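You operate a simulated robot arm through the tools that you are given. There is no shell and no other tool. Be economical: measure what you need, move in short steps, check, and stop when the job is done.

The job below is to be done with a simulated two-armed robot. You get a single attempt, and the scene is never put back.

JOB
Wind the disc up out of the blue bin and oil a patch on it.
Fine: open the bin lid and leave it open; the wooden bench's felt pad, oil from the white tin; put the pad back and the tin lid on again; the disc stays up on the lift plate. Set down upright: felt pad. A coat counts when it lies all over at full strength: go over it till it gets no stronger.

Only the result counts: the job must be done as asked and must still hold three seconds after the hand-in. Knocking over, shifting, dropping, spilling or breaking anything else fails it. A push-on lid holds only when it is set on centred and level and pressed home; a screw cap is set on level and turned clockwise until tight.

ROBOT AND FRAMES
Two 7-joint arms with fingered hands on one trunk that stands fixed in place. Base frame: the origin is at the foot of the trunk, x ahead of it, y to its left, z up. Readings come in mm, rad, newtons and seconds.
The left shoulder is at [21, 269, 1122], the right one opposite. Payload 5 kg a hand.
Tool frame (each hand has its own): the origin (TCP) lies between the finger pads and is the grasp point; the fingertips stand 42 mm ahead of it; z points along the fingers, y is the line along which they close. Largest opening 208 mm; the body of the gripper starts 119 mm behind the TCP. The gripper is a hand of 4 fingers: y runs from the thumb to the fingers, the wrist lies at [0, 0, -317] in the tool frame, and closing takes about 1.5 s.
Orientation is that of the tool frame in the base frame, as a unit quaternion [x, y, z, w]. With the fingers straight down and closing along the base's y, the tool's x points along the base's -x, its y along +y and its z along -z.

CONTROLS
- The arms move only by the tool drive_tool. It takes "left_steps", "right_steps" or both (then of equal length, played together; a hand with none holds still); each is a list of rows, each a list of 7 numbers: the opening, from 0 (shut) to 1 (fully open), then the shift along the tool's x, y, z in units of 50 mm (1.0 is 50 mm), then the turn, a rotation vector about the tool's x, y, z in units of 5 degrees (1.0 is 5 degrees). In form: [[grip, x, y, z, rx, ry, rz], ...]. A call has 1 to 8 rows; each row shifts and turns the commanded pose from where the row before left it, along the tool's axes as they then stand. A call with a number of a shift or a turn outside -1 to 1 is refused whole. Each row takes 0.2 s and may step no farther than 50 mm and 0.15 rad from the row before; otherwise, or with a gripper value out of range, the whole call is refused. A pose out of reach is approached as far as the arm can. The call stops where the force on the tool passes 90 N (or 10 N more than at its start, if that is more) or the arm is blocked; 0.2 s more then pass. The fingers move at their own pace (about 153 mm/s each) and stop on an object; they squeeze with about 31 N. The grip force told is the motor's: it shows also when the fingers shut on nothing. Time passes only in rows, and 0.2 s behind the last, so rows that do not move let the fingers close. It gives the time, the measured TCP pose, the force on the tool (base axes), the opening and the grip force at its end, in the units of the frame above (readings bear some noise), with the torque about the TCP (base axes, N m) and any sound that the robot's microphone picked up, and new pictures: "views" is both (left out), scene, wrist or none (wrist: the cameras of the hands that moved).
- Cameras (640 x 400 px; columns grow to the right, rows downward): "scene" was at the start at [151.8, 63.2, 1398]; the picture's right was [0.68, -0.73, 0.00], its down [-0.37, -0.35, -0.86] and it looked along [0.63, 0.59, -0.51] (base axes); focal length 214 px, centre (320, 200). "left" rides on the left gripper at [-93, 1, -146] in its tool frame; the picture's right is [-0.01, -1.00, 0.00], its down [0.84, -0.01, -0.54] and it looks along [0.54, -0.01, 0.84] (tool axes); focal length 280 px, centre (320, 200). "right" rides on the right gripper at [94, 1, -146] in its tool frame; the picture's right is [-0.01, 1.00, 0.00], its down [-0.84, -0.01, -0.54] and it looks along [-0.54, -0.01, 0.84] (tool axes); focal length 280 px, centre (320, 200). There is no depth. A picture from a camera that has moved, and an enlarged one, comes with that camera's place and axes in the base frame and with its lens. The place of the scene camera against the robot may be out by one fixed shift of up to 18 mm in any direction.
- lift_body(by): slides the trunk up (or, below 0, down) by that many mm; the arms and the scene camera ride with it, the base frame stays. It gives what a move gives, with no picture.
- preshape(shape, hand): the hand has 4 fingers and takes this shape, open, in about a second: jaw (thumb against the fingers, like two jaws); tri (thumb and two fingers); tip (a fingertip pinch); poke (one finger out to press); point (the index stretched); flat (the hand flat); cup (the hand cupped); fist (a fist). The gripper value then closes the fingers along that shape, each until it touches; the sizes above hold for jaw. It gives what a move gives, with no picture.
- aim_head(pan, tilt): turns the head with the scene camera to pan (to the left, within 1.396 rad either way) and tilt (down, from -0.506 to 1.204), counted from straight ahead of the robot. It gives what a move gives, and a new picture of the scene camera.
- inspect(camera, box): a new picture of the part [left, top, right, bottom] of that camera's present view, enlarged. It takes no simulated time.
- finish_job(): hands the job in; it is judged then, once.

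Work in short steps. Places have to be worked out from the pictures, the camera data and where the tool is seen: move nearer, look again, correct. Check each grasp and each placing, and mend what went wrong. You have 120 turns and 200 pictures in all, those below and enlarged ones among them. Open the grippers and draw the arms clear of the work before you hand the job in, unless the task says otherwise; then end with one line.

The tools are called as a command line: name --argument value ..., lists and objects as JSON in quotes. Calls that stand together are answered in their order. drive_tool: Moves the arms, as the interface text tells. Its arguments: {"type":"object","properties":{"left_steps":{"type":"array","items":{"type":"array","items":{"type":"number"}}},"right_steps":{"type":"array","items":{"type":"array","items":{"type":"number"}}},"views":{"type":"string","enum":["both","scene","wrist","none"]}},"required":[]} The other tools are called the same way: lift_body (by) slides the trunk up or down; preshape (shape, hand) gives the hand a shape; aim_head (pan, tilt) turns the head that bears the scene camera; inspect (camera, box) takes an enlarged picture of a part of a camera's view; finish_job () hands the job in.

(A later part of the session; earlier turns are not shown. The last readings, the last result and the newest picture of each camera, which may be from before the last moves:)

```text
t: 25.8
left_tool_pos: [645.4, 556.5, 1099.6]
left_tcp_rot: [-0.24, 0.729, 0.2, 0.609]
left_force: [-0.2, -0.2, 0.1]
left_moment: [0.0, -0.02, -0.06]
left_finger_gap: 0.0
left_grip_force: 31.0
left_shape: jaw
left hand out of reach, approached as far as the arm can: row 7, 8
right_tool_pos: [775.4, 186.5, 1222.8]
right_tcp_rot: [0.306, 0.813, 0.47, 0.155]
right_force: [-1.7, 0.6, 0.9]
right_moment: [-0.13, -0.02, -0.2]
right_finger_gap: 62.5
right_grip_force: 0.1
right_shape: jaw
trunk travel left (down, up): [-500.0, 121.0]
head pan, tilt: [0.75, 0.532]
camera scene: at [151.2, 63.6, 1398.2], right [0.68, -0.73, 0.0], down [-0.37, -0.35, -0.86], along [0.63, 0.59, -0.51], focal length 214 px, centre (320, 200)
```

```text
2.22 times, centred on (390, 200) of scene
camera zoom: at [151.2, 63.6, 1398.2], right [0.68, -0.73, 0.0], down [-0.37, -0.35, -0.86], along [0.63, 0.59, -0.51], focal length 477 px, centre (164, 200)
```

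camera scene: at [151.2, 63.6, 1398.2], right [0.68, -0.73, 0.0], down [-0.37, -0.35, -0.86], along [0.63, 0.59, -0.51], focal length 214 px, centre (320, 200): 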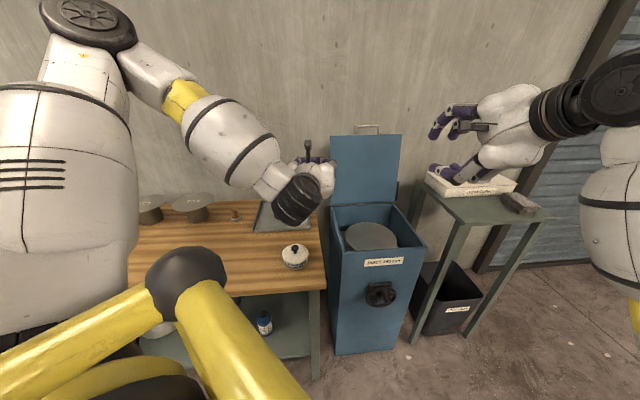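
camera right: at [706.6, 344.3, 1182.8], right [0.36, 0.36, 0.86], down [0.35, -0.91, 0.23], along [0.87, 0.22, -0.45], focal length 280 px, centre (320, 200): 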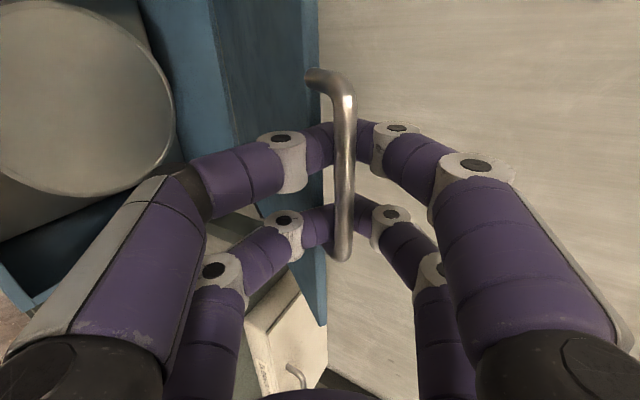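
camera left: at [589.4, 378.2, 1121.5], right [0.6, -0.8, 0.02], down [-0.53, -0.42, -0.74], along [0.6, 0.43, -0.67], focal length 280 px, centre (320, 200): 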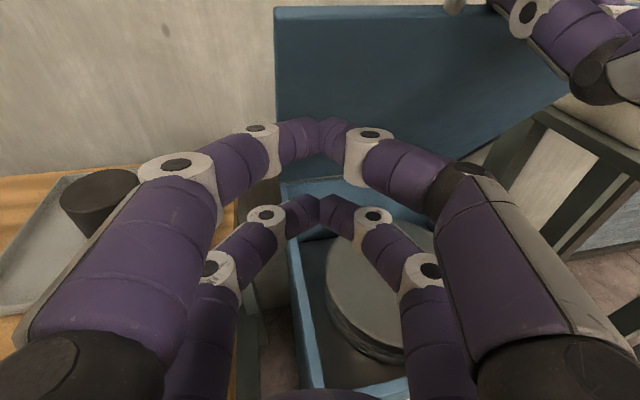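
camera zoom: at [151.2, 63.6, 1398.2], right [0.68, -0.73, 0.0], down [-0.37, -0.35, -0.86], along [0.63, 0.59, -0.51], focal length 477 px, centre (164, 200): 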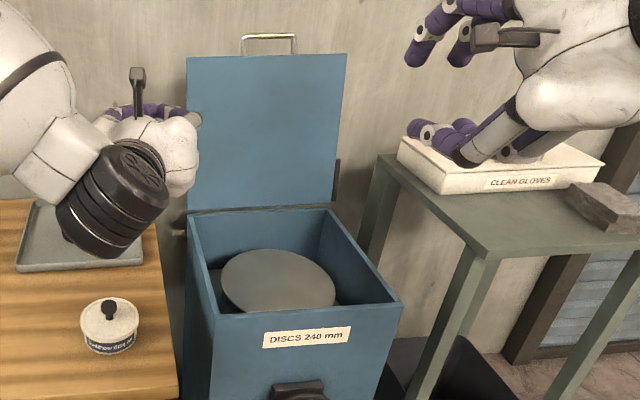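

The lid stays open past vertical and the disc lies inside. Next is the wheel. I'll preshape the right hand to "tri" for the crank knob and see how the fingers lie.

preshape --shape "tri" --hand "right"

drive_tool --right_steps '[[0, -0.3, 0, -0.3, 0, 0, 0], [0, -0.3, 0, -0.3, 0, 0, 0], [0, 0, 0, 0, 0, 0, 0], [0, 0, 0, 0, 0, 0, 0], [0, 0, 0, 0, 0, 0, 0], [0, 0, 0, 0, 0, 0, 0]]' --views "wrist"

```text
t: 26.7
left_tool_pos: [646.5, 554.3, 1099.7]
left_tcp_rot: [-0.24, 0.728, 0.201, 0.61]
left_force: [0.0, -0.5, -0.1]
left_moment: [-0.01, -0.02, 0.03]
left_finger_gap: 0.0
left_grip_force: 30.7
left_shape: jaw
right_tool_pos: [777.0, 184.7, 1221.8]
right_tcp_rot: [0.308, 0.813, 0.47, 0.154]
right_force: [-0.8, -0.1, -0.1]
right_moment: [0.03, -0.01, 0.04]
right_finger_gap: 207.5
right_grip_force: 0.1
right_shape: tri
trunk travel left (down, up): [-500.0, 121.0]
head pan, tilt: [0.75, 0.532]
```

```text
t: 28.1
left_tool_pos: [647.1, 555.4, 1099.7]
left_tcp_rot: [-0.241, 0.728, 0.201, 0.61]
left_force: [0.3, -0.4, 0.8]
left_moment: [-0.03, -0.01, -0.01]
left_finger_gap: 0.0
left_grip_force: 30.9
left_shape: jaw
right_tool_pos: [784.2, 147.1, 1237.6]
right_tcp_rot: [0.306, 0.813, 0.471, 0.154]
right_force: [-0.8, -0.9, 0.2]
right_moment: [-0.02, -0.02, -0.01]
right_finger_gap: 0.0
right_grip_force: 30.3
right_shape: tri
trunk travel left (down, up): [-500.0, 121.0]
head pan, tilt: [0.75, 0.532]
camera right: at [634.9, 110.1, 1315.7], right [0.37, 0.36, 0.86], down [0.35, -0.91, 0.23], along [0.86, 0.21, -0.46], focal length 280 px, centre (320, 200)
```

right: 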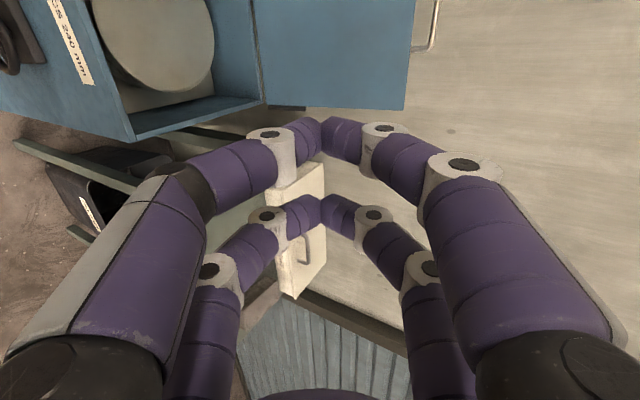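

"Tri" closes just like the jaw, with two pairs at x≈±30. I'll try "tip".

preshape --shape "tip" --hand "right"

drive_tool --right_steps '[[0, 0, 0, 0, 0, 0, 0], [0, 0, 0, 0, 0, 0, 0], [0, 0, 0, 0, 0, 0, 0], [0, 0, 0, 0, 0, 0, 0], [0, 0, 0, 0, 0, 0, 0], [0, 0, 0, 0, 0, 0, 0]]' --views "wrist"

```text
t: 29.0
left_tool_pos: [647.2, 556.3, 1100.4]
left_tcp_rot: [-0.241, 0.728, 0.201, 0.609]
left_force: [0.8, 0.0, 0.3]
left_moment: [0.0, -0.01, 0.02]
left_finger_gap: 0.0
left_grip_force: 30.9
left_shape: jaw
right_tool_pos: [783.4, 147.1, 1236.2]
right_tcp_rot: [0.308, 0.813, 0.47, 0.154]
right_force: [0.7, 0.0, -0.4]
right_moment: [0.0, 0.0, 0.05]
right_finger_gap: 207.7
right_grip_force: 0.0
right_shape: tip
trunk travel left (down, up): [-500.0, 121.0]
head pan, tilt: [0.75, 0.532]
```

```text
t: 30.4
left_tool_pos: [646.3, 555.5, 1099.7]
left_tcp_rot: [-0.241, 0.728, 0.201, 0.61]
left_force: [0.6, 0.1, -0.4]
left_moment: [-0.01, 0.0, 0.02]
left_finger_gap: 0.2
left_grip_force: 30.8
left_shape: jaw
right_tool_pos: [784.4, 146.9, 1237.1]
right_tcp_rot: [0.306, 0.813, 0.471, 0.155]
right_force: [0.6, 0.1, 0.7]
right_moment: [0.0, 0.01, 0.0]
right_finger_gap: 0.0
right_grip_force: 31.3
right_shape: tip
trunk travel left (down, up): [-500.0, 121.0]
head pan, tilt: [0.75, 0.532]
camera right: at [634.9, 110.1, 1315.7], right [0.37, 0.36, 0.86], down [0.35, -0.91, 0.23], along [0.86, 0.21, -0.46], focal length 280 px, centre (320, 200)
```

right: 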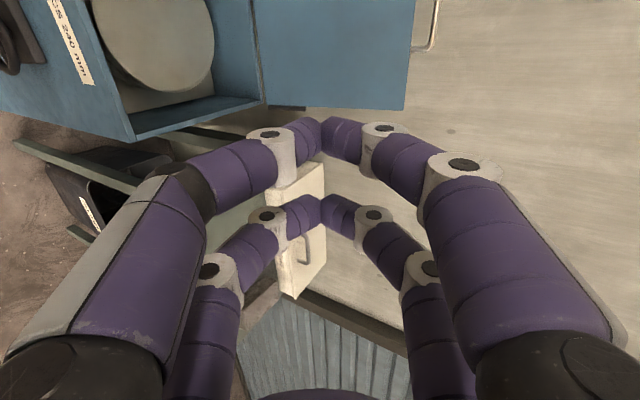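

All shapes close on finger pairs at x≈±31, so I'll grip the knob with the left pair, offset. I'm bringing the right hand level and down in front of the wheel.

preshape --shape "jaw" --hand "right"

drive_tool --right_steps '[[0.4, 0.21, -0.88, 0.314, -1, 0, 0], [0.4, 0.21, -0.904, 0.236, -1, 0, 0], [0.4, 0.21, -0.922, 0.156, -1, 0, 0], [0.4, 0.21, -0.932, 0.076, -1, 0, 0], [0.4, 0.21, -0.936, 0, -1, 0, 0], [0.4, 0.21, -0.93, -0.088, -1, 0, 0], [0.4, 0.21, -0.92, -0.168, 0, 0, 0], [0.4, 0.21, -0.92, -0.168, 0, 0, 0]]' --views "none"

```text
t: 31.3
left_tool_pos: [646.4, 555.0, 1099.4]
left_tcp_rot: [-0.24, 0.728, 0.201, 0.61]
left_force: [-0.4, -0.5, -0.2]
left_moment: [0.0, -0.01, -0.01]
left_finger_gap: 0.0
left_grip_force: 31.3
left_shape: jaw
right_tool_pos: [784.1, 146.1, 1236.5]
right_tcp_rot: [0.307, 0.813, 0.471, 0.154]
right_force: [0.1, -0.1, -1.1]
right_moment: [-0.01, 0.02, -0.02]
right_finger_gap: 207.8
right_grip_force: 0.1
right_shape: jaw
trunk travel left (down, up): [-500.0, 121.0]
head pan, tilt: [0.75, 0.532]
```

```text
t: 33.1
left_tool_pos: [647.5, 555.9, 1099.0]
left_tcp_rot: [-0.24, 0.728, 0.201, 0.609]
left_force: [-0.4, 0.3, -0.2]
left_moment: [-0.03, -0.01, 0.0]
left_finger_gap: 0.3
left_grip_force: 30.9
left_shape: jaw
right_tool_pos: [663.7, 157.0, 874.8]
right_tcp_rot: [0.256, 0.664, 0.665, 0.228]
right_force: [1.7, -1.2, 1.5]
right_moment: [-0.12, 0.09, 0.05]
right_finger_gap: 83.3
right_grip_force: 0.0
right_shape: jaw
trunk travel left (down, up): [-500.0, 121.0]
head pan, tilt: [0.75, 0.532]
```

Pose good. Lowering to knob height.

drive_tool --right_steps '[[0.4, -0.02, -0.852, 0, 0, 0, 0], [0.4, -0.02, -0.852, 0, 0, 0, 0], [0.4, -0.02, -0.852, 0, 0, 0, 0], [0.4, -0.02, -0.852, 0, 0, 0, 0], [0.4, -0.02, -0.852, 0, 0, 0, 0]]' --views "both"

inspect --camera "scene" --box '[340, 250, 480, 340]'

```text
t: 34.3
left_tool_pos: [648.3, 555.5, 1099.9]
left_tcp_rot: [-0.241, 0.728, 0.202, 0.609]
left_force: [0.1, 0.0, 0.5]
left_moment: [0.02, 0.02, -0.01]
left_finger_gap: 0.0
left_grip_force: 30.7
left_shape: jaw
right_tool_pos: [660.0, 154.4, 659.8]
right_tcp_rot: [0.255, 0.664, 0.665, 0.229]
right_force: [0.4, -0.5, 1.0]
right_moment: [-0.11, 0.07, 0.09]
right_finger_gap: 83.0
right_grip_force: 0.1
right_shape: jaw
trunk travel left (down, up): [-500.0, 121.0]
head pan, tilt: [0.75, 0.532]
camera scene: at [151.9, 63.2, 1398.0], right [0.68, -0.73, 0.0], down [-0.37, -0.35, -0.86], along [0.63, 0.59, -0.51], focal length 214 px, centre (320, 200)
camera right: at [494.2, 104.4, 665.6], right [0.05, -0.03, 1.0], down [0.3, -0.95, -0.04], along [0.95, 0.3, -0.04], focal length 280 px, centre (320, 200)
```

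scene: 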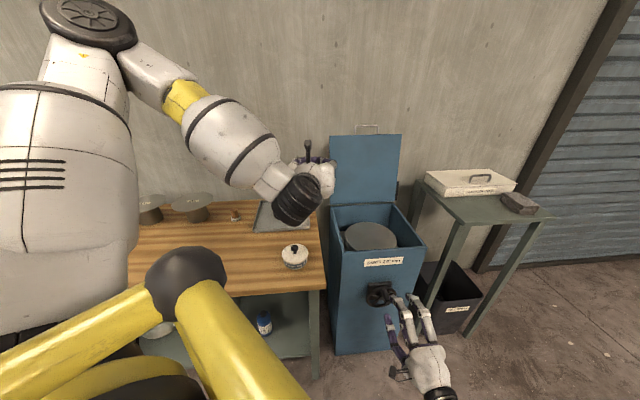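
right: 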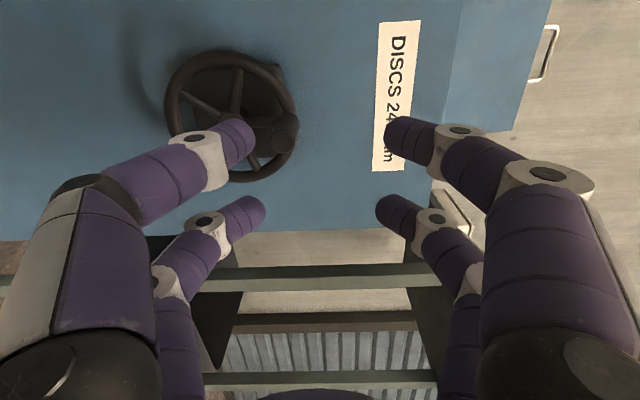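

```text
4.44 times, centred on (410, 295) of scene
camera zoom: at [151.9, 63.2, 1398.0], right [0.68, -0.73, 0.0], down [-0.37, -0.35, -0.86], along [0.63, 0.59, -0.51], focal length 953 px, centre (-80, -222)
```

zoom: 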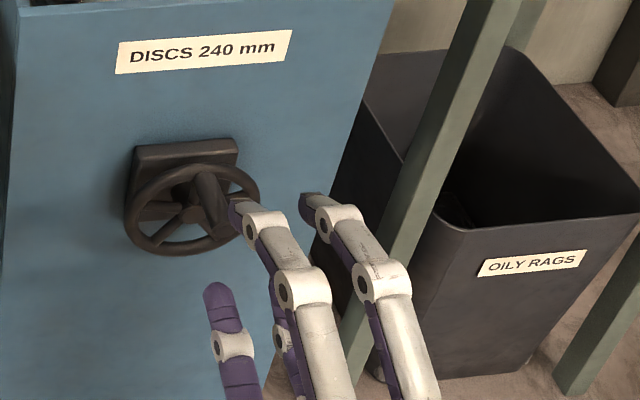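

I'll zoom the right camera on the wheel to fix the knob's position.

inspect --camera "right" --box '[150, 30, 330, 200]'

```text
2.35 times, centred on (240, 115) of right
camera zoom: at [494.2, 104.4, 665.6], right [0.05, -0.03, 1.0], down [0.3, -0.95, -0.04], along [0.95, 0.3, -0.04], focal length 660 px, centre (508, 400)
```

zoom: 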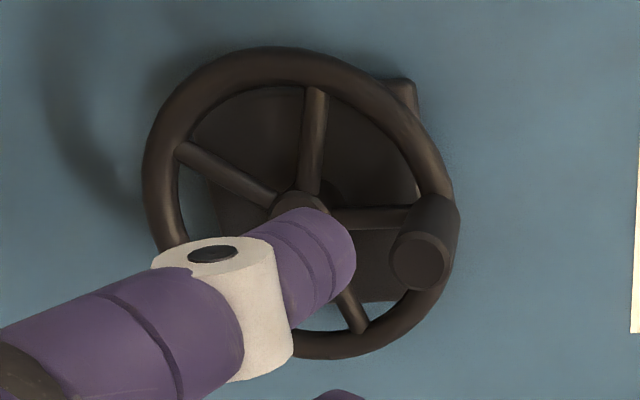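

A third ray puts the knob tip nearer (710,227,625) on the rim, with the wheel centre about 56 mm below it. I'll align the left finger pair with it, then check.

drive_tool --right_steps '[[0.4, -0.47, -0.66, 0, 0, 0, 0], [0.4, 0, 0, 0.4, 0, 0, 0]]' --views "wrist"

inspect --camera "scene" --box '[340, 250, 480, 340]'

```text
t: 34.9
left_tool_pos: [648.1, 555.1, 1099.8]
left_tcp_rot: [-0.241, 0.728, 0.201, 0.609]
left_force: [-0.4, -0.2, 0.3]
left_moment: [0.02, -0.05, 0.05]
left_finger_gap: 0.0
left_grip_force: 31.0
left_shape: jaw
right_tool_pos: [689.2, 154.2, 626.7]
right_tcp_rot: [0.257, 0.664, 0.664, 0.228]
right_force: [-0.4, -0.8, -1.7]
right_moment: [0.07, -0.08, 0.05]
right_finger_gap: 83.4
right_grip_force: 0.1
right_shape: jaw
trunk travel left (down, up): [-500.0, 121.0]
head pan, tilt: [0.75, 0.532]
camera right: at [524.1, 104.0, 632.7], right [0.05, -0.02, 1.0], down [0.3, -0.95, -0.04], along [0.95, 0.3, -0.04], focal length 280 px, centre (320, 200)
```

right: 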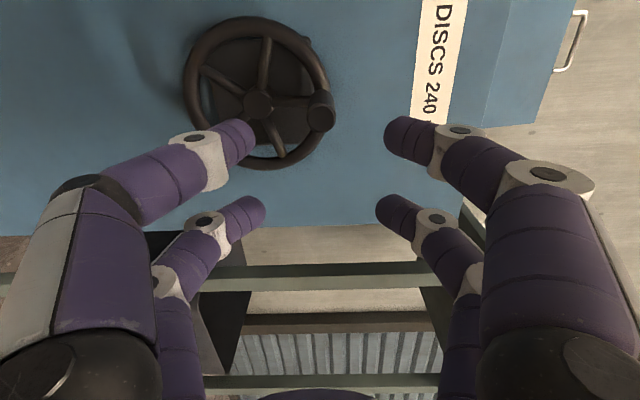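

```text
4.44 times, centred on (410, 295) of scene
camera zoom: at [152.2, 62.8, 1398.0], right [0.68, -0.73, 0.0], down [-0.37, -0.35, -0.86], along [0.63, 0.59, -0.51], focal length 953 px, centre (-80, -222)
```

zoom: 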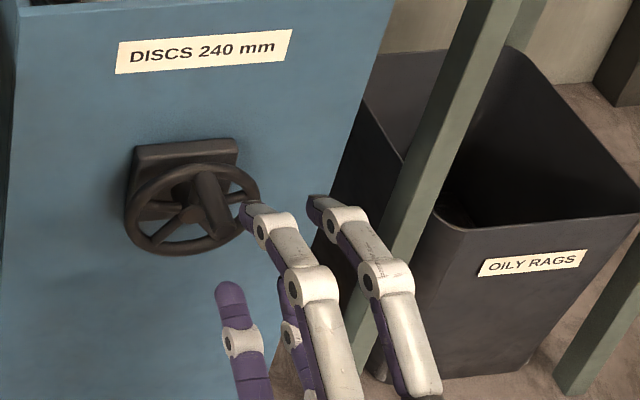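

Knob tip lies at tool x≈34, y≈0, about 69 mm ahead. I'll advance 55 mm and close on it.

drive_tool --right_steps '[[0.4, 0.06, 0, 0.55, 0, 0, 0], [0.4, 0, 0, 0.55, 0, 0, 0], [0, 0, 0, 0, 0, 0, 0], [0, 0, 0, 0, 0, 0, 0], [0, 0, 0, 0, 0, 0, 0]]' --views "wrist"

inspect --camera "scene" --box '[340, 250, 480, 340]'

```text
t: 36.1
left_tool_pos: [647.3, 555.8, 1100.2]
left_tcp_rot: [-0.241, 0.728, 0.202, 0.609]
left_force: [-0.4, 0.0, -0.1]
left_moment: [-0.01, -0.01, -0.04]
left_finger_gap: 0.0
left_grip_force: 31.4
left_shape: jaw
right_tool_pos: [721.0, 200.3, 625.3]
right_tcp_rot: [0.256, 0.664, 0.664, 0.228]
right_force: [3.6, 3.4, -0.9]
right_moment: [-0.05, -0.01, -0.2]
right_finger_gap: 5.4
right_grip_force: 31.1
right_shape: jaw
trunk travel left (down, up): [-500.0, 121.0]
head pan, tilt: [0.75, 0.532]
camera right: at [555.7, 149.6, 632.4], right [0.05, -0.02, 1.0], down [0.3, -0.95, -0.04], along [0.95, 0.3, -0.04], focal length 280 px, centre (320, 200)
```

right: 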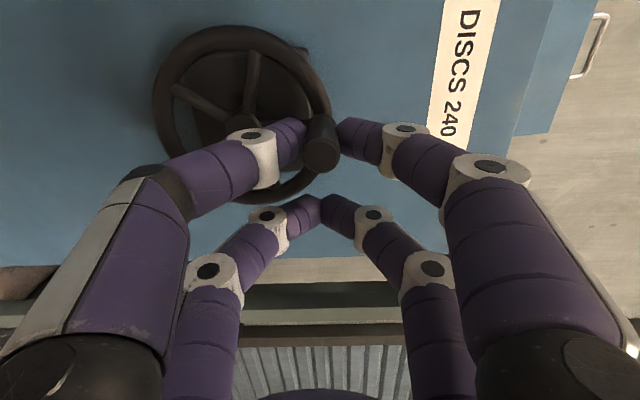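

```text
4.44 times, centred on (410, 295) of scene
camera zoom: at [152.0, 63.6, 1398.0], right [0.68, -0.73, 0.0], down [-0.37, -0.35, -0.86], along [0.63, 0.59, -0.51], focal length 953 px, centre (-80, -222)
```

zoom: 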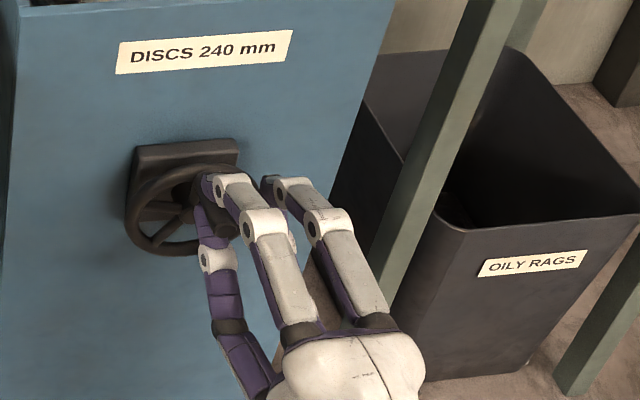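

Knob is gripped. I'll try a 45° clockwise test turn and read the force.

drive_tool --right_steps '[[0, -0.408, -0.158, 0, 0, 0, 0], [0, -0.316, -0.302, 0, 0, 0, 0]]' --views "wrist"

inspect --camera "scene" --box '[320, 190, 440, 330]'

```text
t: 36.7
left_tool_pos: [647.7, 554.1, 1101.5]
left_tcp_rot: [-0.24, 0.728, 0.201, 0.61]
left_force: [0.8, 0.0, 0.2]
left_moment: [0.01, -0.02, 0.09]
left_finger_gap: 0.1
left_grip_force: 31.0
left_shape: jaw
right_tool_pos: [748.9, 171.7, 607.3]
right_tcp_rot: [0.258, 0.662, 0.665, 0.231]
right_force: [15.1, -0.8, 18.3]
right_moment: [1.09, 0.37, -0.72]
right_finger_gap: 3.5
right_grip_force: 31.0
right_shape: jaw
trunk travel left (down, up): [-500.0, 121.0]
head pan, tilt: [0.75, 0.532]
camera right: at [584.4, 121.8, 612.5], right [0.04, -0.03, 1.0], down [0.29, -0.96, -0.04], along [0.96, 0.29, -0.03], focal length 280 px, centre (320, 200)
```

right: 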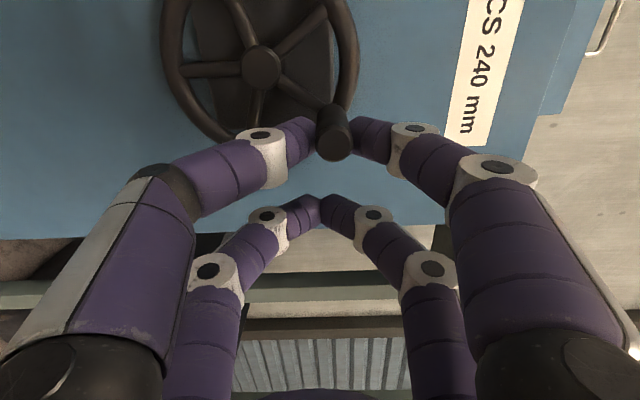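

```text
2.86 times, centred on (380, 260) of scene
camera zoom: at [152.0, 62.6, 1398.2], right [0.68, -0.73, 0.0], down [-0.37, -0.35, -0.86], along [0.63, 0.59, -0.51], focal length 613 px, centre (149, 29)
```

zoom: 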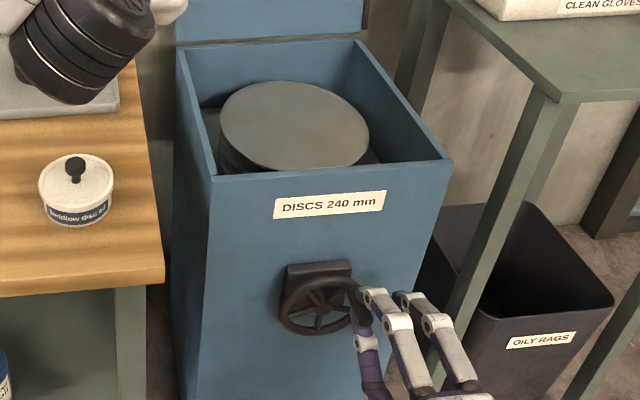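

The wheel turned and the disc rose a little, so clockwise lifts. Continuing one near-full turn.

drive_tool --right_steps '[[0, -0.198, -0.74, 0, 0, 0, 0], [0, 0.324, -0.694, 0, 0, 0, 0], [0, 0.694, -0.324, 0, 0, 0, 0], [0, 0.74, 0.198, 0, 0, 0, 0], [0, 0.439, 0.628, 0, 0, 0, 0], [0, -0.067, 0.763, 0, 0, 0, 0], [0, -0.542, 0.542, 0, 0, 0, 0], [0, -0.763, 0.067, 0, 0, 0, 0]]' --views "wrist"

inspect --camera "scene" --box '[320, 190, 440, 330]'

```text
t: 37.2
left_tool_pos: [647.5, 555.0, 1098.5]
left_tcp_rot: [-0.24, 0.728, 0.201, 0.61]
left_force: [-0.4, 1.6, -0.7]
left_moment: [0.03, -0.08, -0.18]
left_finger_gap: 0.1
left_grip_force: 30.7
left_shape: jaw
right_tool_pos: [771.8, 149.2, 558.1]
right_tcp_rot: [0.265, 0.657, 0.663, 0.241]
right_force: [40.6, -32.3, 5.5]
right_moment: [0.93, 0.74, -1.61]
right_finger_gap: 3.4
right_grip_force: 31.0
right_shape: jaw
trunk travel left (down, up): [-500.0, 121.0]
head pan, tilt: [0.75, 0.532]
stopped in row 2 (right hand): the force on the tool passed its limit at 100 N (the readings are from after the stop); the commanded pose is now the measured one
camera right: at [604.2, 104.2, 564.2], right [0.04, -0.03, 1.0], down [0.27, -0.96, -0.04], along [0.96, 0.27, -0.03], focal length 280 px, centre (320, 200)
```

right: 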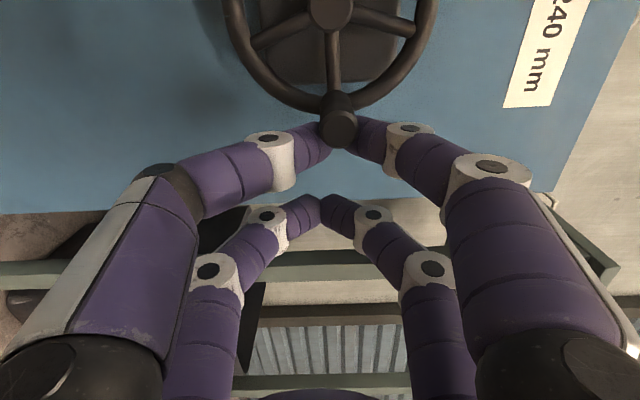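

```text
2.86 times, centred on (380, 260) of scene
camera zoom: at [152.5, 63.4, 1397.4], right [0.68, -0.73, 0.0], down [-0.37, -0.35, -0.86], along [0.63, 0.59, -0.51], focal length 613 px, centre (149, 29)
```

zoom: 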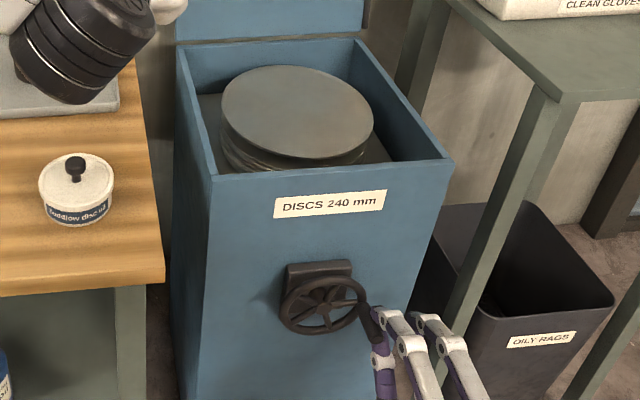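

The disc rises fast, but round fingers parallel to a round knob tend to squirt off. I'll release, back out, check the wheel holds, and come in from above so the fingers cross the knob.

drive_tool --right_steps '[[0.4, 0, 0, 0, 0, 0, 0], [0.4, 0, 0, 0, 0, 0, 0], [0.4, 0, 0, -0.9, 0, 0, 0], [0.4, 0, 0.3, -0.9, 0, 0, 0], [0.4, 0, 0.5, -0.8, 0, 0, 0], [0.4, 0, 0.7, -0.6, 0, 0, 0], [0.4, 0, 0.9, 0, 0, 0, 0], [0.4, 0, 0.9, 0, 0, 0, 0]]' --views "scene"

drive_tool --right_steps '[[0.4, 0, 0, 0, 0.924, 0.924, -0.924], [0.4, 0, 0, 0, 0.924, 0.924, -0.924], [0.4, 0, 0, 0, 0.924, 0.924, -0.924], [0.4, 0, 0, 0, 0.924, 0.924, -0.924], [0.4, 0, 0, 0, 0.924, 0.924, -0.924], [0.4, 0, 0, 0, 0.924, 0.924, -0.924], [0.4, 0, 0, 0, 0.924, 0.924, -0.924], [0.4, 0, 0, 0, 0.924, 0.924, -0.924]]' --views "none"

```text
t: 39.0
left_tool_pos: [646.9, 554.7, 1099.8]
left_tcp_rot: [-0.24, 0.728, 0.2, 0.61]
left_force: [0.7, -0.5, -0.5]
left_moment: [0.01, -0.02, 0.0]
left_finger_gap: 0.1
left_grip_force: 31.1
left_shape: jaw
right_tool_pos: [663.8, 36.1, 723.3]
right_tcp_rot: [0.262, 0.659, 0.665, 0.235]
right_force: [-1.2, 0.8, -0.3]
right_moment: [0.11, -0.11, -0.09]
right_finger_gap: 83.0
right_grip_force: 0.0
right_shape: jaw
trunk travel left (down, up): [-500.0, 121.0]
head pan, tilt: [0.75, 0.532]
camera scene: at [151.8, 63.5, 1398.0], right [0.68, -0.73, 0.0], down [-0.37, -0.35, -0.86], along [0.63, 0.59, -0.51], focal length 214 px, centre (320, 200)
```

scene: 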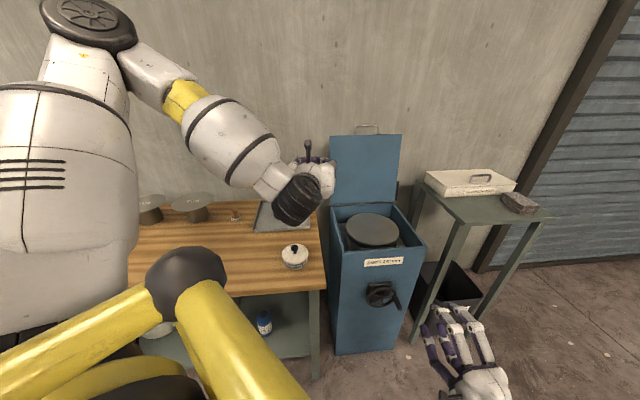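

```text
t: 40.9
left_tool_pos: [648.7, 554.6, 1099.2]
left_tcp_rot: [-0.24, 0.729, 0.201, 0.609]
left_force: [1.9, -1.8, -0.2]
left_moment: [0.07, -0.01, 0.16]
left_finger_gap: 0.0
left_grip_force: 31.2
left_shape: jaw
right_tool_pos: [665.8, 32.7, 723.5]
right_tcp_rot: [-0.111, 0.915, 0.369, 0.122]
right_force: [1.9, -1.8, 0.4]
right_moment: [0.02, 0.17, 0.22]
right_finger_gap: 83.1
right_grip_force: 0.1
right_shape: jaw
trunk travel left (down, up): [-500.0, 121.0]
head pan, tilt: [0.75, 0.532]
```

Wheel holds when released. Finishing the rotation to a tool-down hand.

drive_tool --right_steps '[[0.4, 0, 0, 0, 0.924, 0.924, -0.924], [0.4, 0, 0, 0, 0.924, 0.924, -0.924], [0.4, 0, 0, 0, 0.924, 0.924, -0.924], [0.4, 0, 0, 0, 0.924, 0.924, -0.924], [0.4, 0, 0, 0, 0.924, 0.924, -0.924], [0.4, 0, 0, 0, 0.924, 0.924, -0.924], [0.4, 0, 0, 0, 0.6, 0.8, -0.8]]' --views "wrist"

inspect --camera "scene" --box '[340, 250, 480, 340]'

```text
t: 42.5
left_tool_pos: [646.5, 555.7, 1099.9]
left_tcp_rot: [-0.241, 0.729, 0.201, 0.609]
left_force: [-0.8, 0.0, 0.2]
left_moment: [0.0, -0.01, -0.01]
left_finger_gap: 0.0
left_grip_force: 31.1
left_shape: jaw
right_tool_pos: [663.0, 34.7, 723.4]
right_tcp_rot: [-0.409, 0.912, 0.03, -0.012]
right_force: [-0.1, 0.0, 0.1]
right_moment: [0.0, 0.01, -0.01]
right_finger_gap: 83.6
right_grip_force: 0.1
right_shape: jaw
trunk travel left (down, up): [-500.0, 121.0]
head pan, tilt: [0.75, 0.532]
camera right: at [606.5, -40.9, 869.0], right [-0.74, 0.67, 0.07], down [0.59, 0.6, 0.54], along [0.33, 0.44, -0.84], focal length 280 px, centre (320, 200)
```

right: 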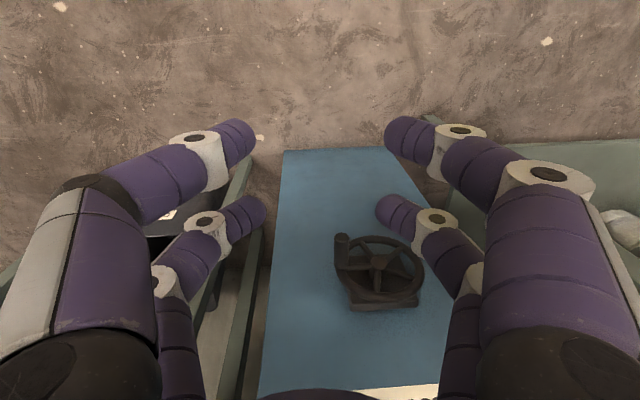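

```text
4.44 times, centred on (410, 295) of scene
camera zoom: at [151.8, 63.4, 1398.0], right [0.68, -0.73, 0.0], down [-0.37, -0.35, -0.86], along [0.63, 0.59, -0.51], focal length 953 px, centre (-80, -222)
```

zoom: 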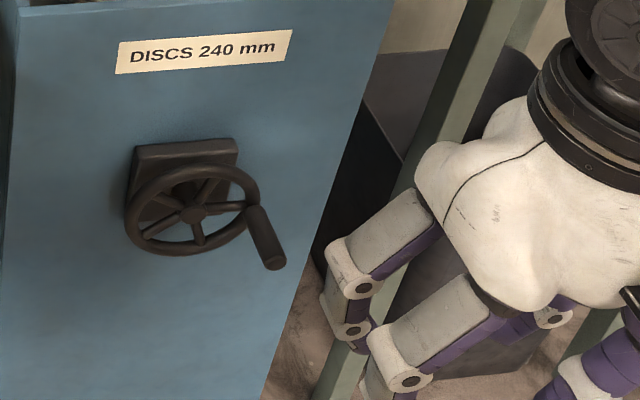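

Knob tip is now at about (748,186,568) and the wheel centre is 57 mm to its left. I'll straighten the hand and move above the knob with a narrow opening.

drive_tool --right_steps '[[0.2, -0.81, 0.186, 0.13, 0.73, 0, 0], [0.2, -0.81, 0.186, 0.1, 0, 0, 0], [0.2, -0.81, 0.186, 0.1, 0, 0, 0], [0.2, -0.81, 0.186, 0.1, 0, 0, 0], [0.2, 0, 0, 0, 0, 0, 0]]' --views "wrist"

inspect --camera "scene" --box '[340, 230, 480, 320]'

```text
t: 43.6
left_tool_pos: [647.5, 555.6, 1100.3]
left_tcp_rot: [-0.24, 0.728, 0.201, 0.61]
left_force: [0.6, -0.8, -0.1]
left_moment: [-0.02, -0.01, 0.04]
left_finger_gap: 0.0
left_grip_force: 31.3
left_shape: jaw
right_tool_pos: [745.3, 178.9, 702.1]
right_tcp_rot: [-0.408, 0.913, 0.002, 0.002]
right_force: [1.0, -0.4, -0.4]
right_moment: [0.07, -0.03, 0.0]
right_finger_gap: 41.6
right_grip_force: 0.1
right_shape: jaw
trunk travel left (down, up): [-500.0, 121.0]
head pan, tilt: [0.75, 0.532]
camera right: at [680.5, 110.4, 848.2], right [-0.74, 0.68, 0.0], down [0.57, 0.62, 0.54], along [0.37, 0.4, -0.84], focal length 280 px, centre (320, 200)
```

right: 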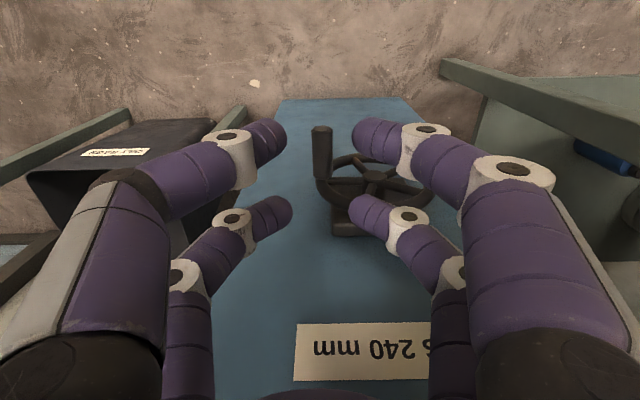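

```text
4.44 times, centred on (410, 275) of scene
camera zoom: at [151.9, 63.0, 1398.1], right [0.68, -0.73, 0.0], down [-0.37, -0.35, -0.86], along [0.63, 0.59, -0.51], focal length 953 px, centre (-80, -133)
```

zoom: 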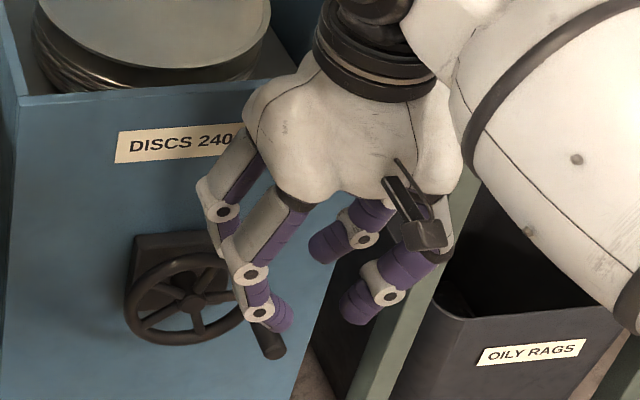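

The knob lies right under the near finger pair. Descending 122 mm and closing on it.

drive_tool --right_steps '[[0.2, 0, 0.04, 0.82, 0, 0, 0], [0.2, 0, 0, 0.82, 0, 0, 0], [0.2, 0, 0, 0.8, 0, 0, 0], [0, 0, 0, 0, 0, 0, 0], [0, 0, 0, 0, 0, 0, 0], [0, 0, 0, 0, 0, 0, 0]]' --views "wrist"

inspect --camera "scene" --box '[340, 250, 480, 340]'

```text
t: 45.0
left_tool_pos: [648.3, 556.1, 1100.2]
left_tcp_rot: [-0.24, 0.728, 0.201, 0.61]
left_force: [-0.1, -0.1, 0.1]
left_moment: [0.01, -0.03, 0.02]
left_finger_gap: 0.0
left_grip_force: 30.7
left_shape: jaw
right_tool_pos: [742.0, 185.6, 578.6]
right_tcp_rot: [-0.408, 0.913, 0.002, 0.002]
right_force: [0.1, 0.8, -0.3]
right_moment: [0.03, 0.03, -0.03]
right_finger_gap: 0.1
right_grip_force: 31.2
right_shape: jaw
trunk travel left (down, up): [-500.0, 121.0]
head pan, tilt: [0.75, 0.532]
camera right: at [679.1, 116.8, 724.4], right [-0.74, 0.68, 0.0], down [0.57, 0.62, 0.54], along [0.37, 0.4, -0.84], focal length 280 px, centre (320, 200)
```

right: 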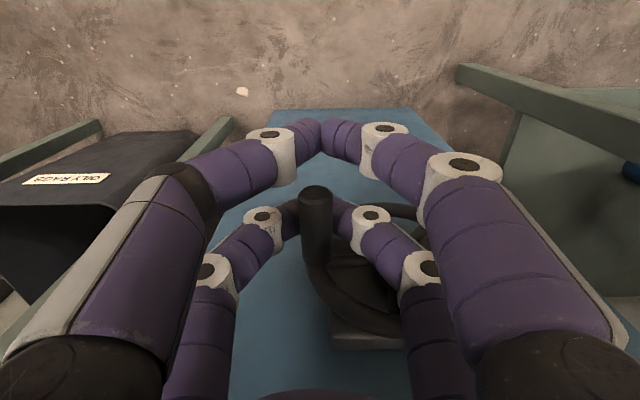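

```text
4.44 times, centred on (410, 295) of scene
camera zoom: at [152.2, 63.4, 1398.0], right [0.68, -0.73, 0.0], down [-0.37, -0.35, -0.86], along [0.63, 0.59, -0.51], focal length 953 px, centre (-80, -222)
```

zoom: 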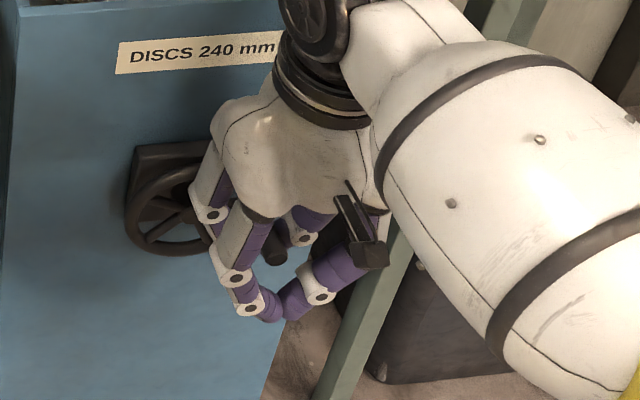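

The knob is caged within the near pair's closed fingers. Cranking clockwise half a turn, through the bottom.

drive_tool --right_steps '[[0, 0, 0.153, 0.57, 0, 0, 0], [0, 0, 0.417, 0.417, 0, 0, 0], [0, 0, 0.57, 0.153, 0, 0, 0], [0, 0, 0.57, -0.153, 0, 0, 0], [0, 0, 0.417, -0.417, 0, 0, 0], [0, 0, 0.153, -0.57, 0, 0, 0]]' --views "wrist"

inspect --camera "scene" --box '[320, 190, 440, 330]'

```text
t: 46.0
left_tool_pos: [646.7, 555.0, 1100.6]
left_tcp_rot: [-0.24, 0.728, 0.2, 0.61]
left_force: [-1.3, 0.8, 0.6]
left_moment: [-0.01, -0.02, -0.17]
left_finger_gap: 0.2
left_grip_force: 31.0
left_shape: jaw
right_tool_pos: [711.0, 211.6, 534.9]
right_tcp_rot: [-0.399, 0.917, -0.012, 0.011]
right_force: [38.9, -24.7, 10.4]
right_moment: [1.05, 1.24, -0.89]
right_finger_gap: 0.0
right_grip_force: 31.2
right_shape: jaw
trunk travel left (down, up): [-500.0, 121.0]
head pan, tilt: [0.75, 0.532]
stopped in row 4 (right hand): the force on the tool passed its limit at 104 N (the readings are from after the stop); the commanded pose is now the measured one
camera right: at [641.6, 147.1, 679.2], right [-0.72, 0.69, -0.03], down [0.57, 0.61, 0.55], along [0.4, 0.38, -0.84], focal length 280 px, centre (320, 200)
```

right: 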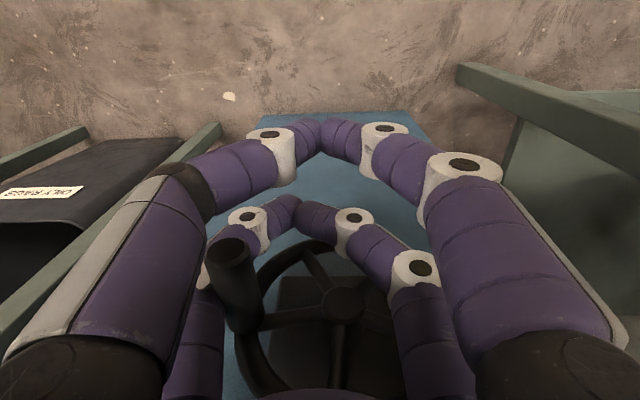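

```text
2.86 times, centred on (380, 260) of scene
camera zoom: at [151.3, 62.9, 1398.3], right [0.68, -0.73, 0.0], down [-0.37, -0.35, -0.86], along [0.63, 0.59, -0.51], focal length 613 px, centre (149, 29)
```

zoom: 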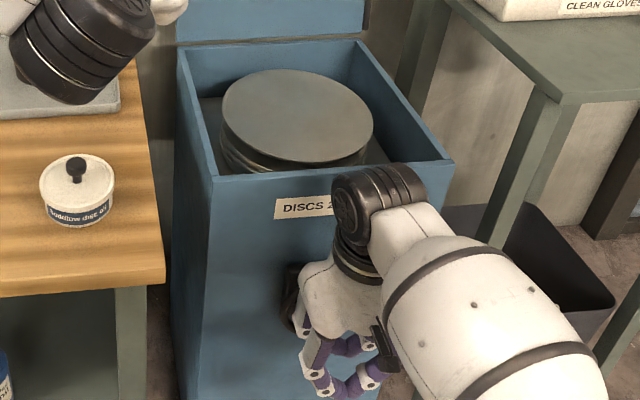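

The V-cage is too roomy downward: the hand dropped while the knob stayed put. I'll back up to clear it, then push the knob down from above with slightly parted fingertips as a cradle.

drive_tool --right_steps '[[0, 0, -0.2, -0.45, 0, 0, 0], [0, 0, -0.6, -0.4, 0, 0, 0], [0.2, 0, 0, 0, 0, 0, 0], [0.22, 0, 0, -0.1, 0, 0, 0], [0.22, 0, 0, -0.8, 0, 0, 0], [0.22, 0, 0, -0.8, 0, 0, 0], [0.06, 0, 0, 0, -0.3, 0, 0], [0.06, 0, 0, 0, 0, 0, 0]]' --views "wrist"

inspect --camera "scene" --box '[320, 190, 440, 330]'

```text
t: 47.8
left_tool_pos: [647.5, 556.2, 1099.6]
left_tcp_rot: [-0.241, 0.728, 0.202, 0.609]
left_force: [-0.8, -0.3, -0.2]
left_moment: [-0.03, 0.01, -0.01]
left_finger_gap: 0.3
left_grip_force: 31.1
left_shape: jaw
right_tool_pos: [731.8, 192.3, 662.8]
right_tcp_rot: [-0.403, 0.915, 0.007, 0.003]
right_force: [0.8, 0.1, 0.6]
right_moment: [-0.02, 0.01, 0.01]
right_finger_gap: 13.0
right_grip_force: 0.1
right_shape: jaw
trunk travel left (down, up): [-500.0, 121.0]
head pan, tilt: [0.75, 0.532]
camera right: at [667.4, 123.4, 808.0], right [-0.73, 0.69, 0.01], down [0.58, 0.61, 0.55], along [0.37, 0.4, -0.84], focal length 280 px, centre (320, 200)
```

right: 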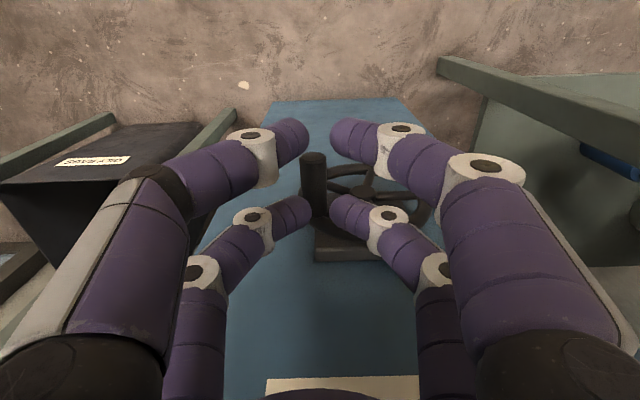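

```text
2.86 times, centred on (380, 260) of scene
camera zoom: at [151.8, 63.2, 1398.1], right [0.68, -0.73, 0.0], down [-0.37, -0.35, -0.86], along [0.63, 0.59, -0.51], focal length 613 px, centre (149, 29)
```

zoom: 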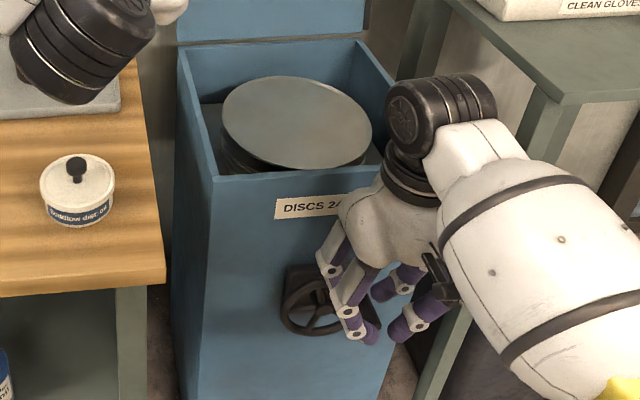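

The knob is now at about 73°, 8 mm right of the hand. I'll align the cradle and push it down along the arc.

drive_tool --right_steps '[[0.06, 0, -0.18, 0.3, 0, 0, 0], [0.06, 0, 0, 0.42, 0, 0, 0], [0.06, 0, -0.05, 0.45, 0, 0, 0], [0.06, 0, 0.12, 0.42, 0, 0, 0], [0.06, 0, 0.26, 0.36, 0, 0, 0]]' --views "wrist"

inspect --camera "scene" --box '[320, 190, 440, 330]'

```text
t: 49.0
left_tool_pos: [647.1, 557.2, 1099.3]
left_tcp_rot: [-0.24, 0.728, 0.201, 0.61]
left_force: [0.0, 0.0, -0.5]
left_moment: [-0.01, -0.01, -0.02]
left_finger_gap: 0.0
left_grip_force: 31.1
left_shape: jaw
right_tool_pos: [723.8, 198.7, 563.9]
right_tcp_rot: [-0.403, 0.915, 0.006, 0.003]
right_force: [4.3, -2.4, -5.2]
right_moment: [-0.18, 0.05, -0.15]
right_finger_gap: 13.3
right_grip_force: 0.0
right_shape: jaw
trunk travel left (down, up): [-500.0, 121.0]
head pan, tilt: [0.75, 0.532]
camera right: at [660.0, 129.6, 707.7], right [-0.73, 0.69, 0.01], down [0.58, 0.61, 0.55], along [0.37, 0.4, -0.84], focal length 280 px, centre (320, 200)
```

right: 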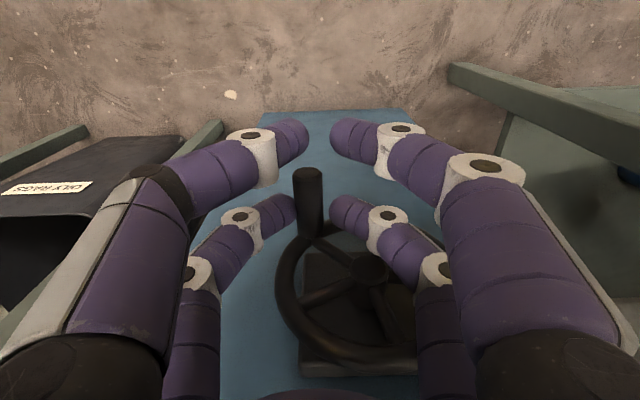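

```text
2.86 times, centred on (380, 260) of scene
camera zoom: at [152.4, 63.5, 1397.8], right [0.68, -0.73, 0.0], down [-0.37, -0.35, -0.86], along [0.63, 0.59, -0.51], focal length 613 px, centre (149, 29)
```

zoom: 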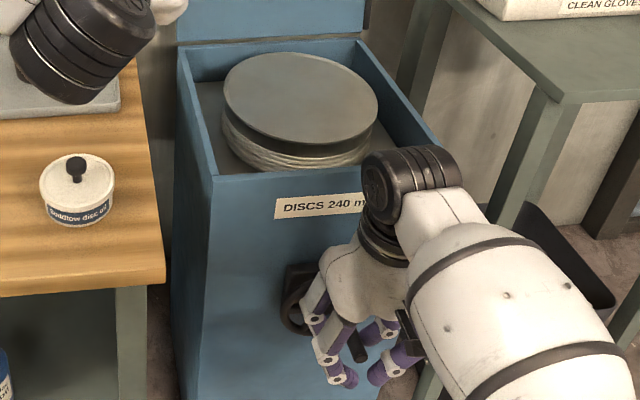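

That worked: the disc rose further and the knob is around 143°. Now I'll go slightly lower around it, close into the cage, and carry it left.

drive_tool --right_steps '[[0.2, 0, -0.1, 0, 0, 0, 0], [0.2, 0, 0, 0.25, 0, 0, 0], [0.2, 0, 0, 0.25, 0, 0, 0], [0, 0, 0, 0, 0, 0, 0], [0, 0, 0, 0, 0, 0, 0], [0, 0, 0, 0, 0, 0, 0], [0, 0, 0.488, 0.15, 0, 0, 0], [0, 0, 0.531, -0.032, 0, 0, 0]]' --views "wrist"

inspect --camera "scene" --box '[320, 190, 440, 330]'

```text
t: 50.8
left_tool_pos: [650.6, 557.5, 1095.4]
left_tcp_rot: [-0.24, 0.73, 0.201, 0.608]
left_force: [-0.4, 0.1, 0.0]
left_moment: [0.02, -0.03, -0.06]
left_finger_gap: 0.0
left_grip_force: 30.9
left_shape: jaw
right_tool_pos: [695.1, 224.4, 523.6]
right_tcp_rot: [-0.4, 0.917, 0.004, -0.001]
right_force: [38.7, 2.9, -79.6]
right_moment: [-0.12, 2.73, 0.01]
right_finger_gap: 0.0
right_grip_force: 31.2
right_shape: jaw
trunk travel left (down, up): [-500.0, 121.0]
head pan, tilt: [0.75, 0.532]
camera right: at [630.2, 156.9, 669.1], right [-0.72, 0.69, 0.01], down [0.58, 0.61, 0.54], along [0.37, 0.39, -0.84], focal length 280 px, centre (320, 200)
```

right: 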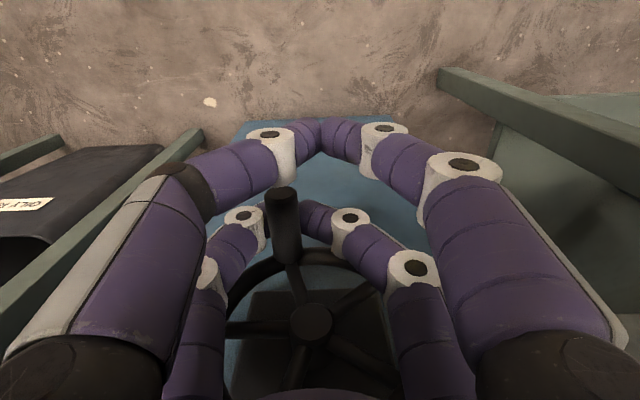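

```text
2.86 times, centred on (380, 260) of scene
camera zoom: at [156.9, 64.9, 1396.3], right [0.68, -0.73, 0.0], down [-0.38, -0.35, -0.86], along [0.63, 0.59, -0.51], focal length 613 px, centre (149, 29)
```

zoom: 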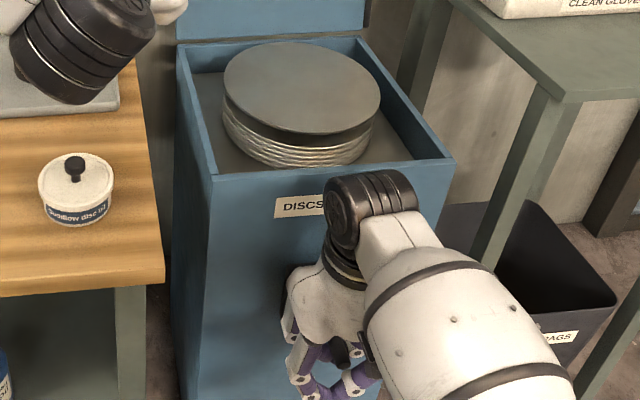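

Knob is near 165°, but the V's slanted tip is lifting against it. I'll lower the hand some to contact the steeper part, then continue left.

drive_tool --right_steps '[[0, 0, 0, 0.4, 0, 0, 0], [0, 0, 0.35, 0.1, 0, 0, 0], [0, 0, 0.5, 0, 0, 0, 0], [0, 0, 0.5, -0.1, 0, 0, 0]]' --views "wrist"

inspect --camera "scene" --box '[320, 190, 440, 330]'

```text
t: 52.0
left_tool_pos: [645.4, 554.4, 1101.2]
left_tcp_rot: [-0.241, 0.728, 0.201, 0.61]
left_force: [-0.3, -1.1, 0.0]
left_moment: [-0.06, 0.03, 0.04]
left_finger_gap: 0.0
left_grip_force: 31.2
left_shape: jaw
right_tool_pos: [678.1, 238.1, 513.3]
right_tcp_rot: [-0.385, 0.923, -0.009, 0.008]
right_force: [-0.1, -0.5, -1.7]
right_moment: [0.03, 0.0, -0.03]
right_finger_gap: 0.1
right_grip_force: 30.8
right_shape: jaw
trunk travel left (down, up): [-500.0, 121.0]
head pan, tilt: [0.75, 0.532]
stopped in row 4 (right hand): the arm was blocked; the commanded pose is now the measured one
camera right: at [608.0, 174.4, 658.2], right [-0.7, 0.71, -0.02], down [0.59, 0.6, 0.54], along [0.4, 0.37, -0.84], focal length 280 px, centre (320, 200)
```

right: 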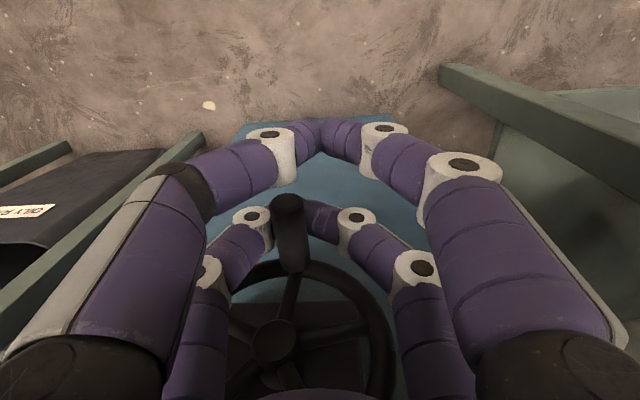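

```text
2.86 times, centred on (380, 260) of scene
camera zoom: at [151.3, 62.6, 1398.5], right [0.68, -0.73, 0.0], down [-0.37, -0.35, -0.86], along [0.63, 0.59, -0.51], focal length 613 px, centre (149, 29)
```

zoom: 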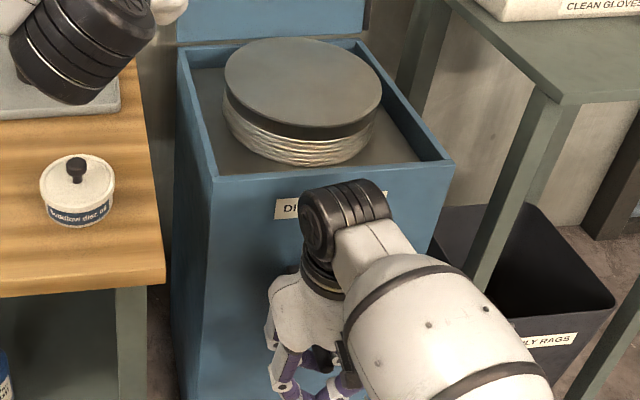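

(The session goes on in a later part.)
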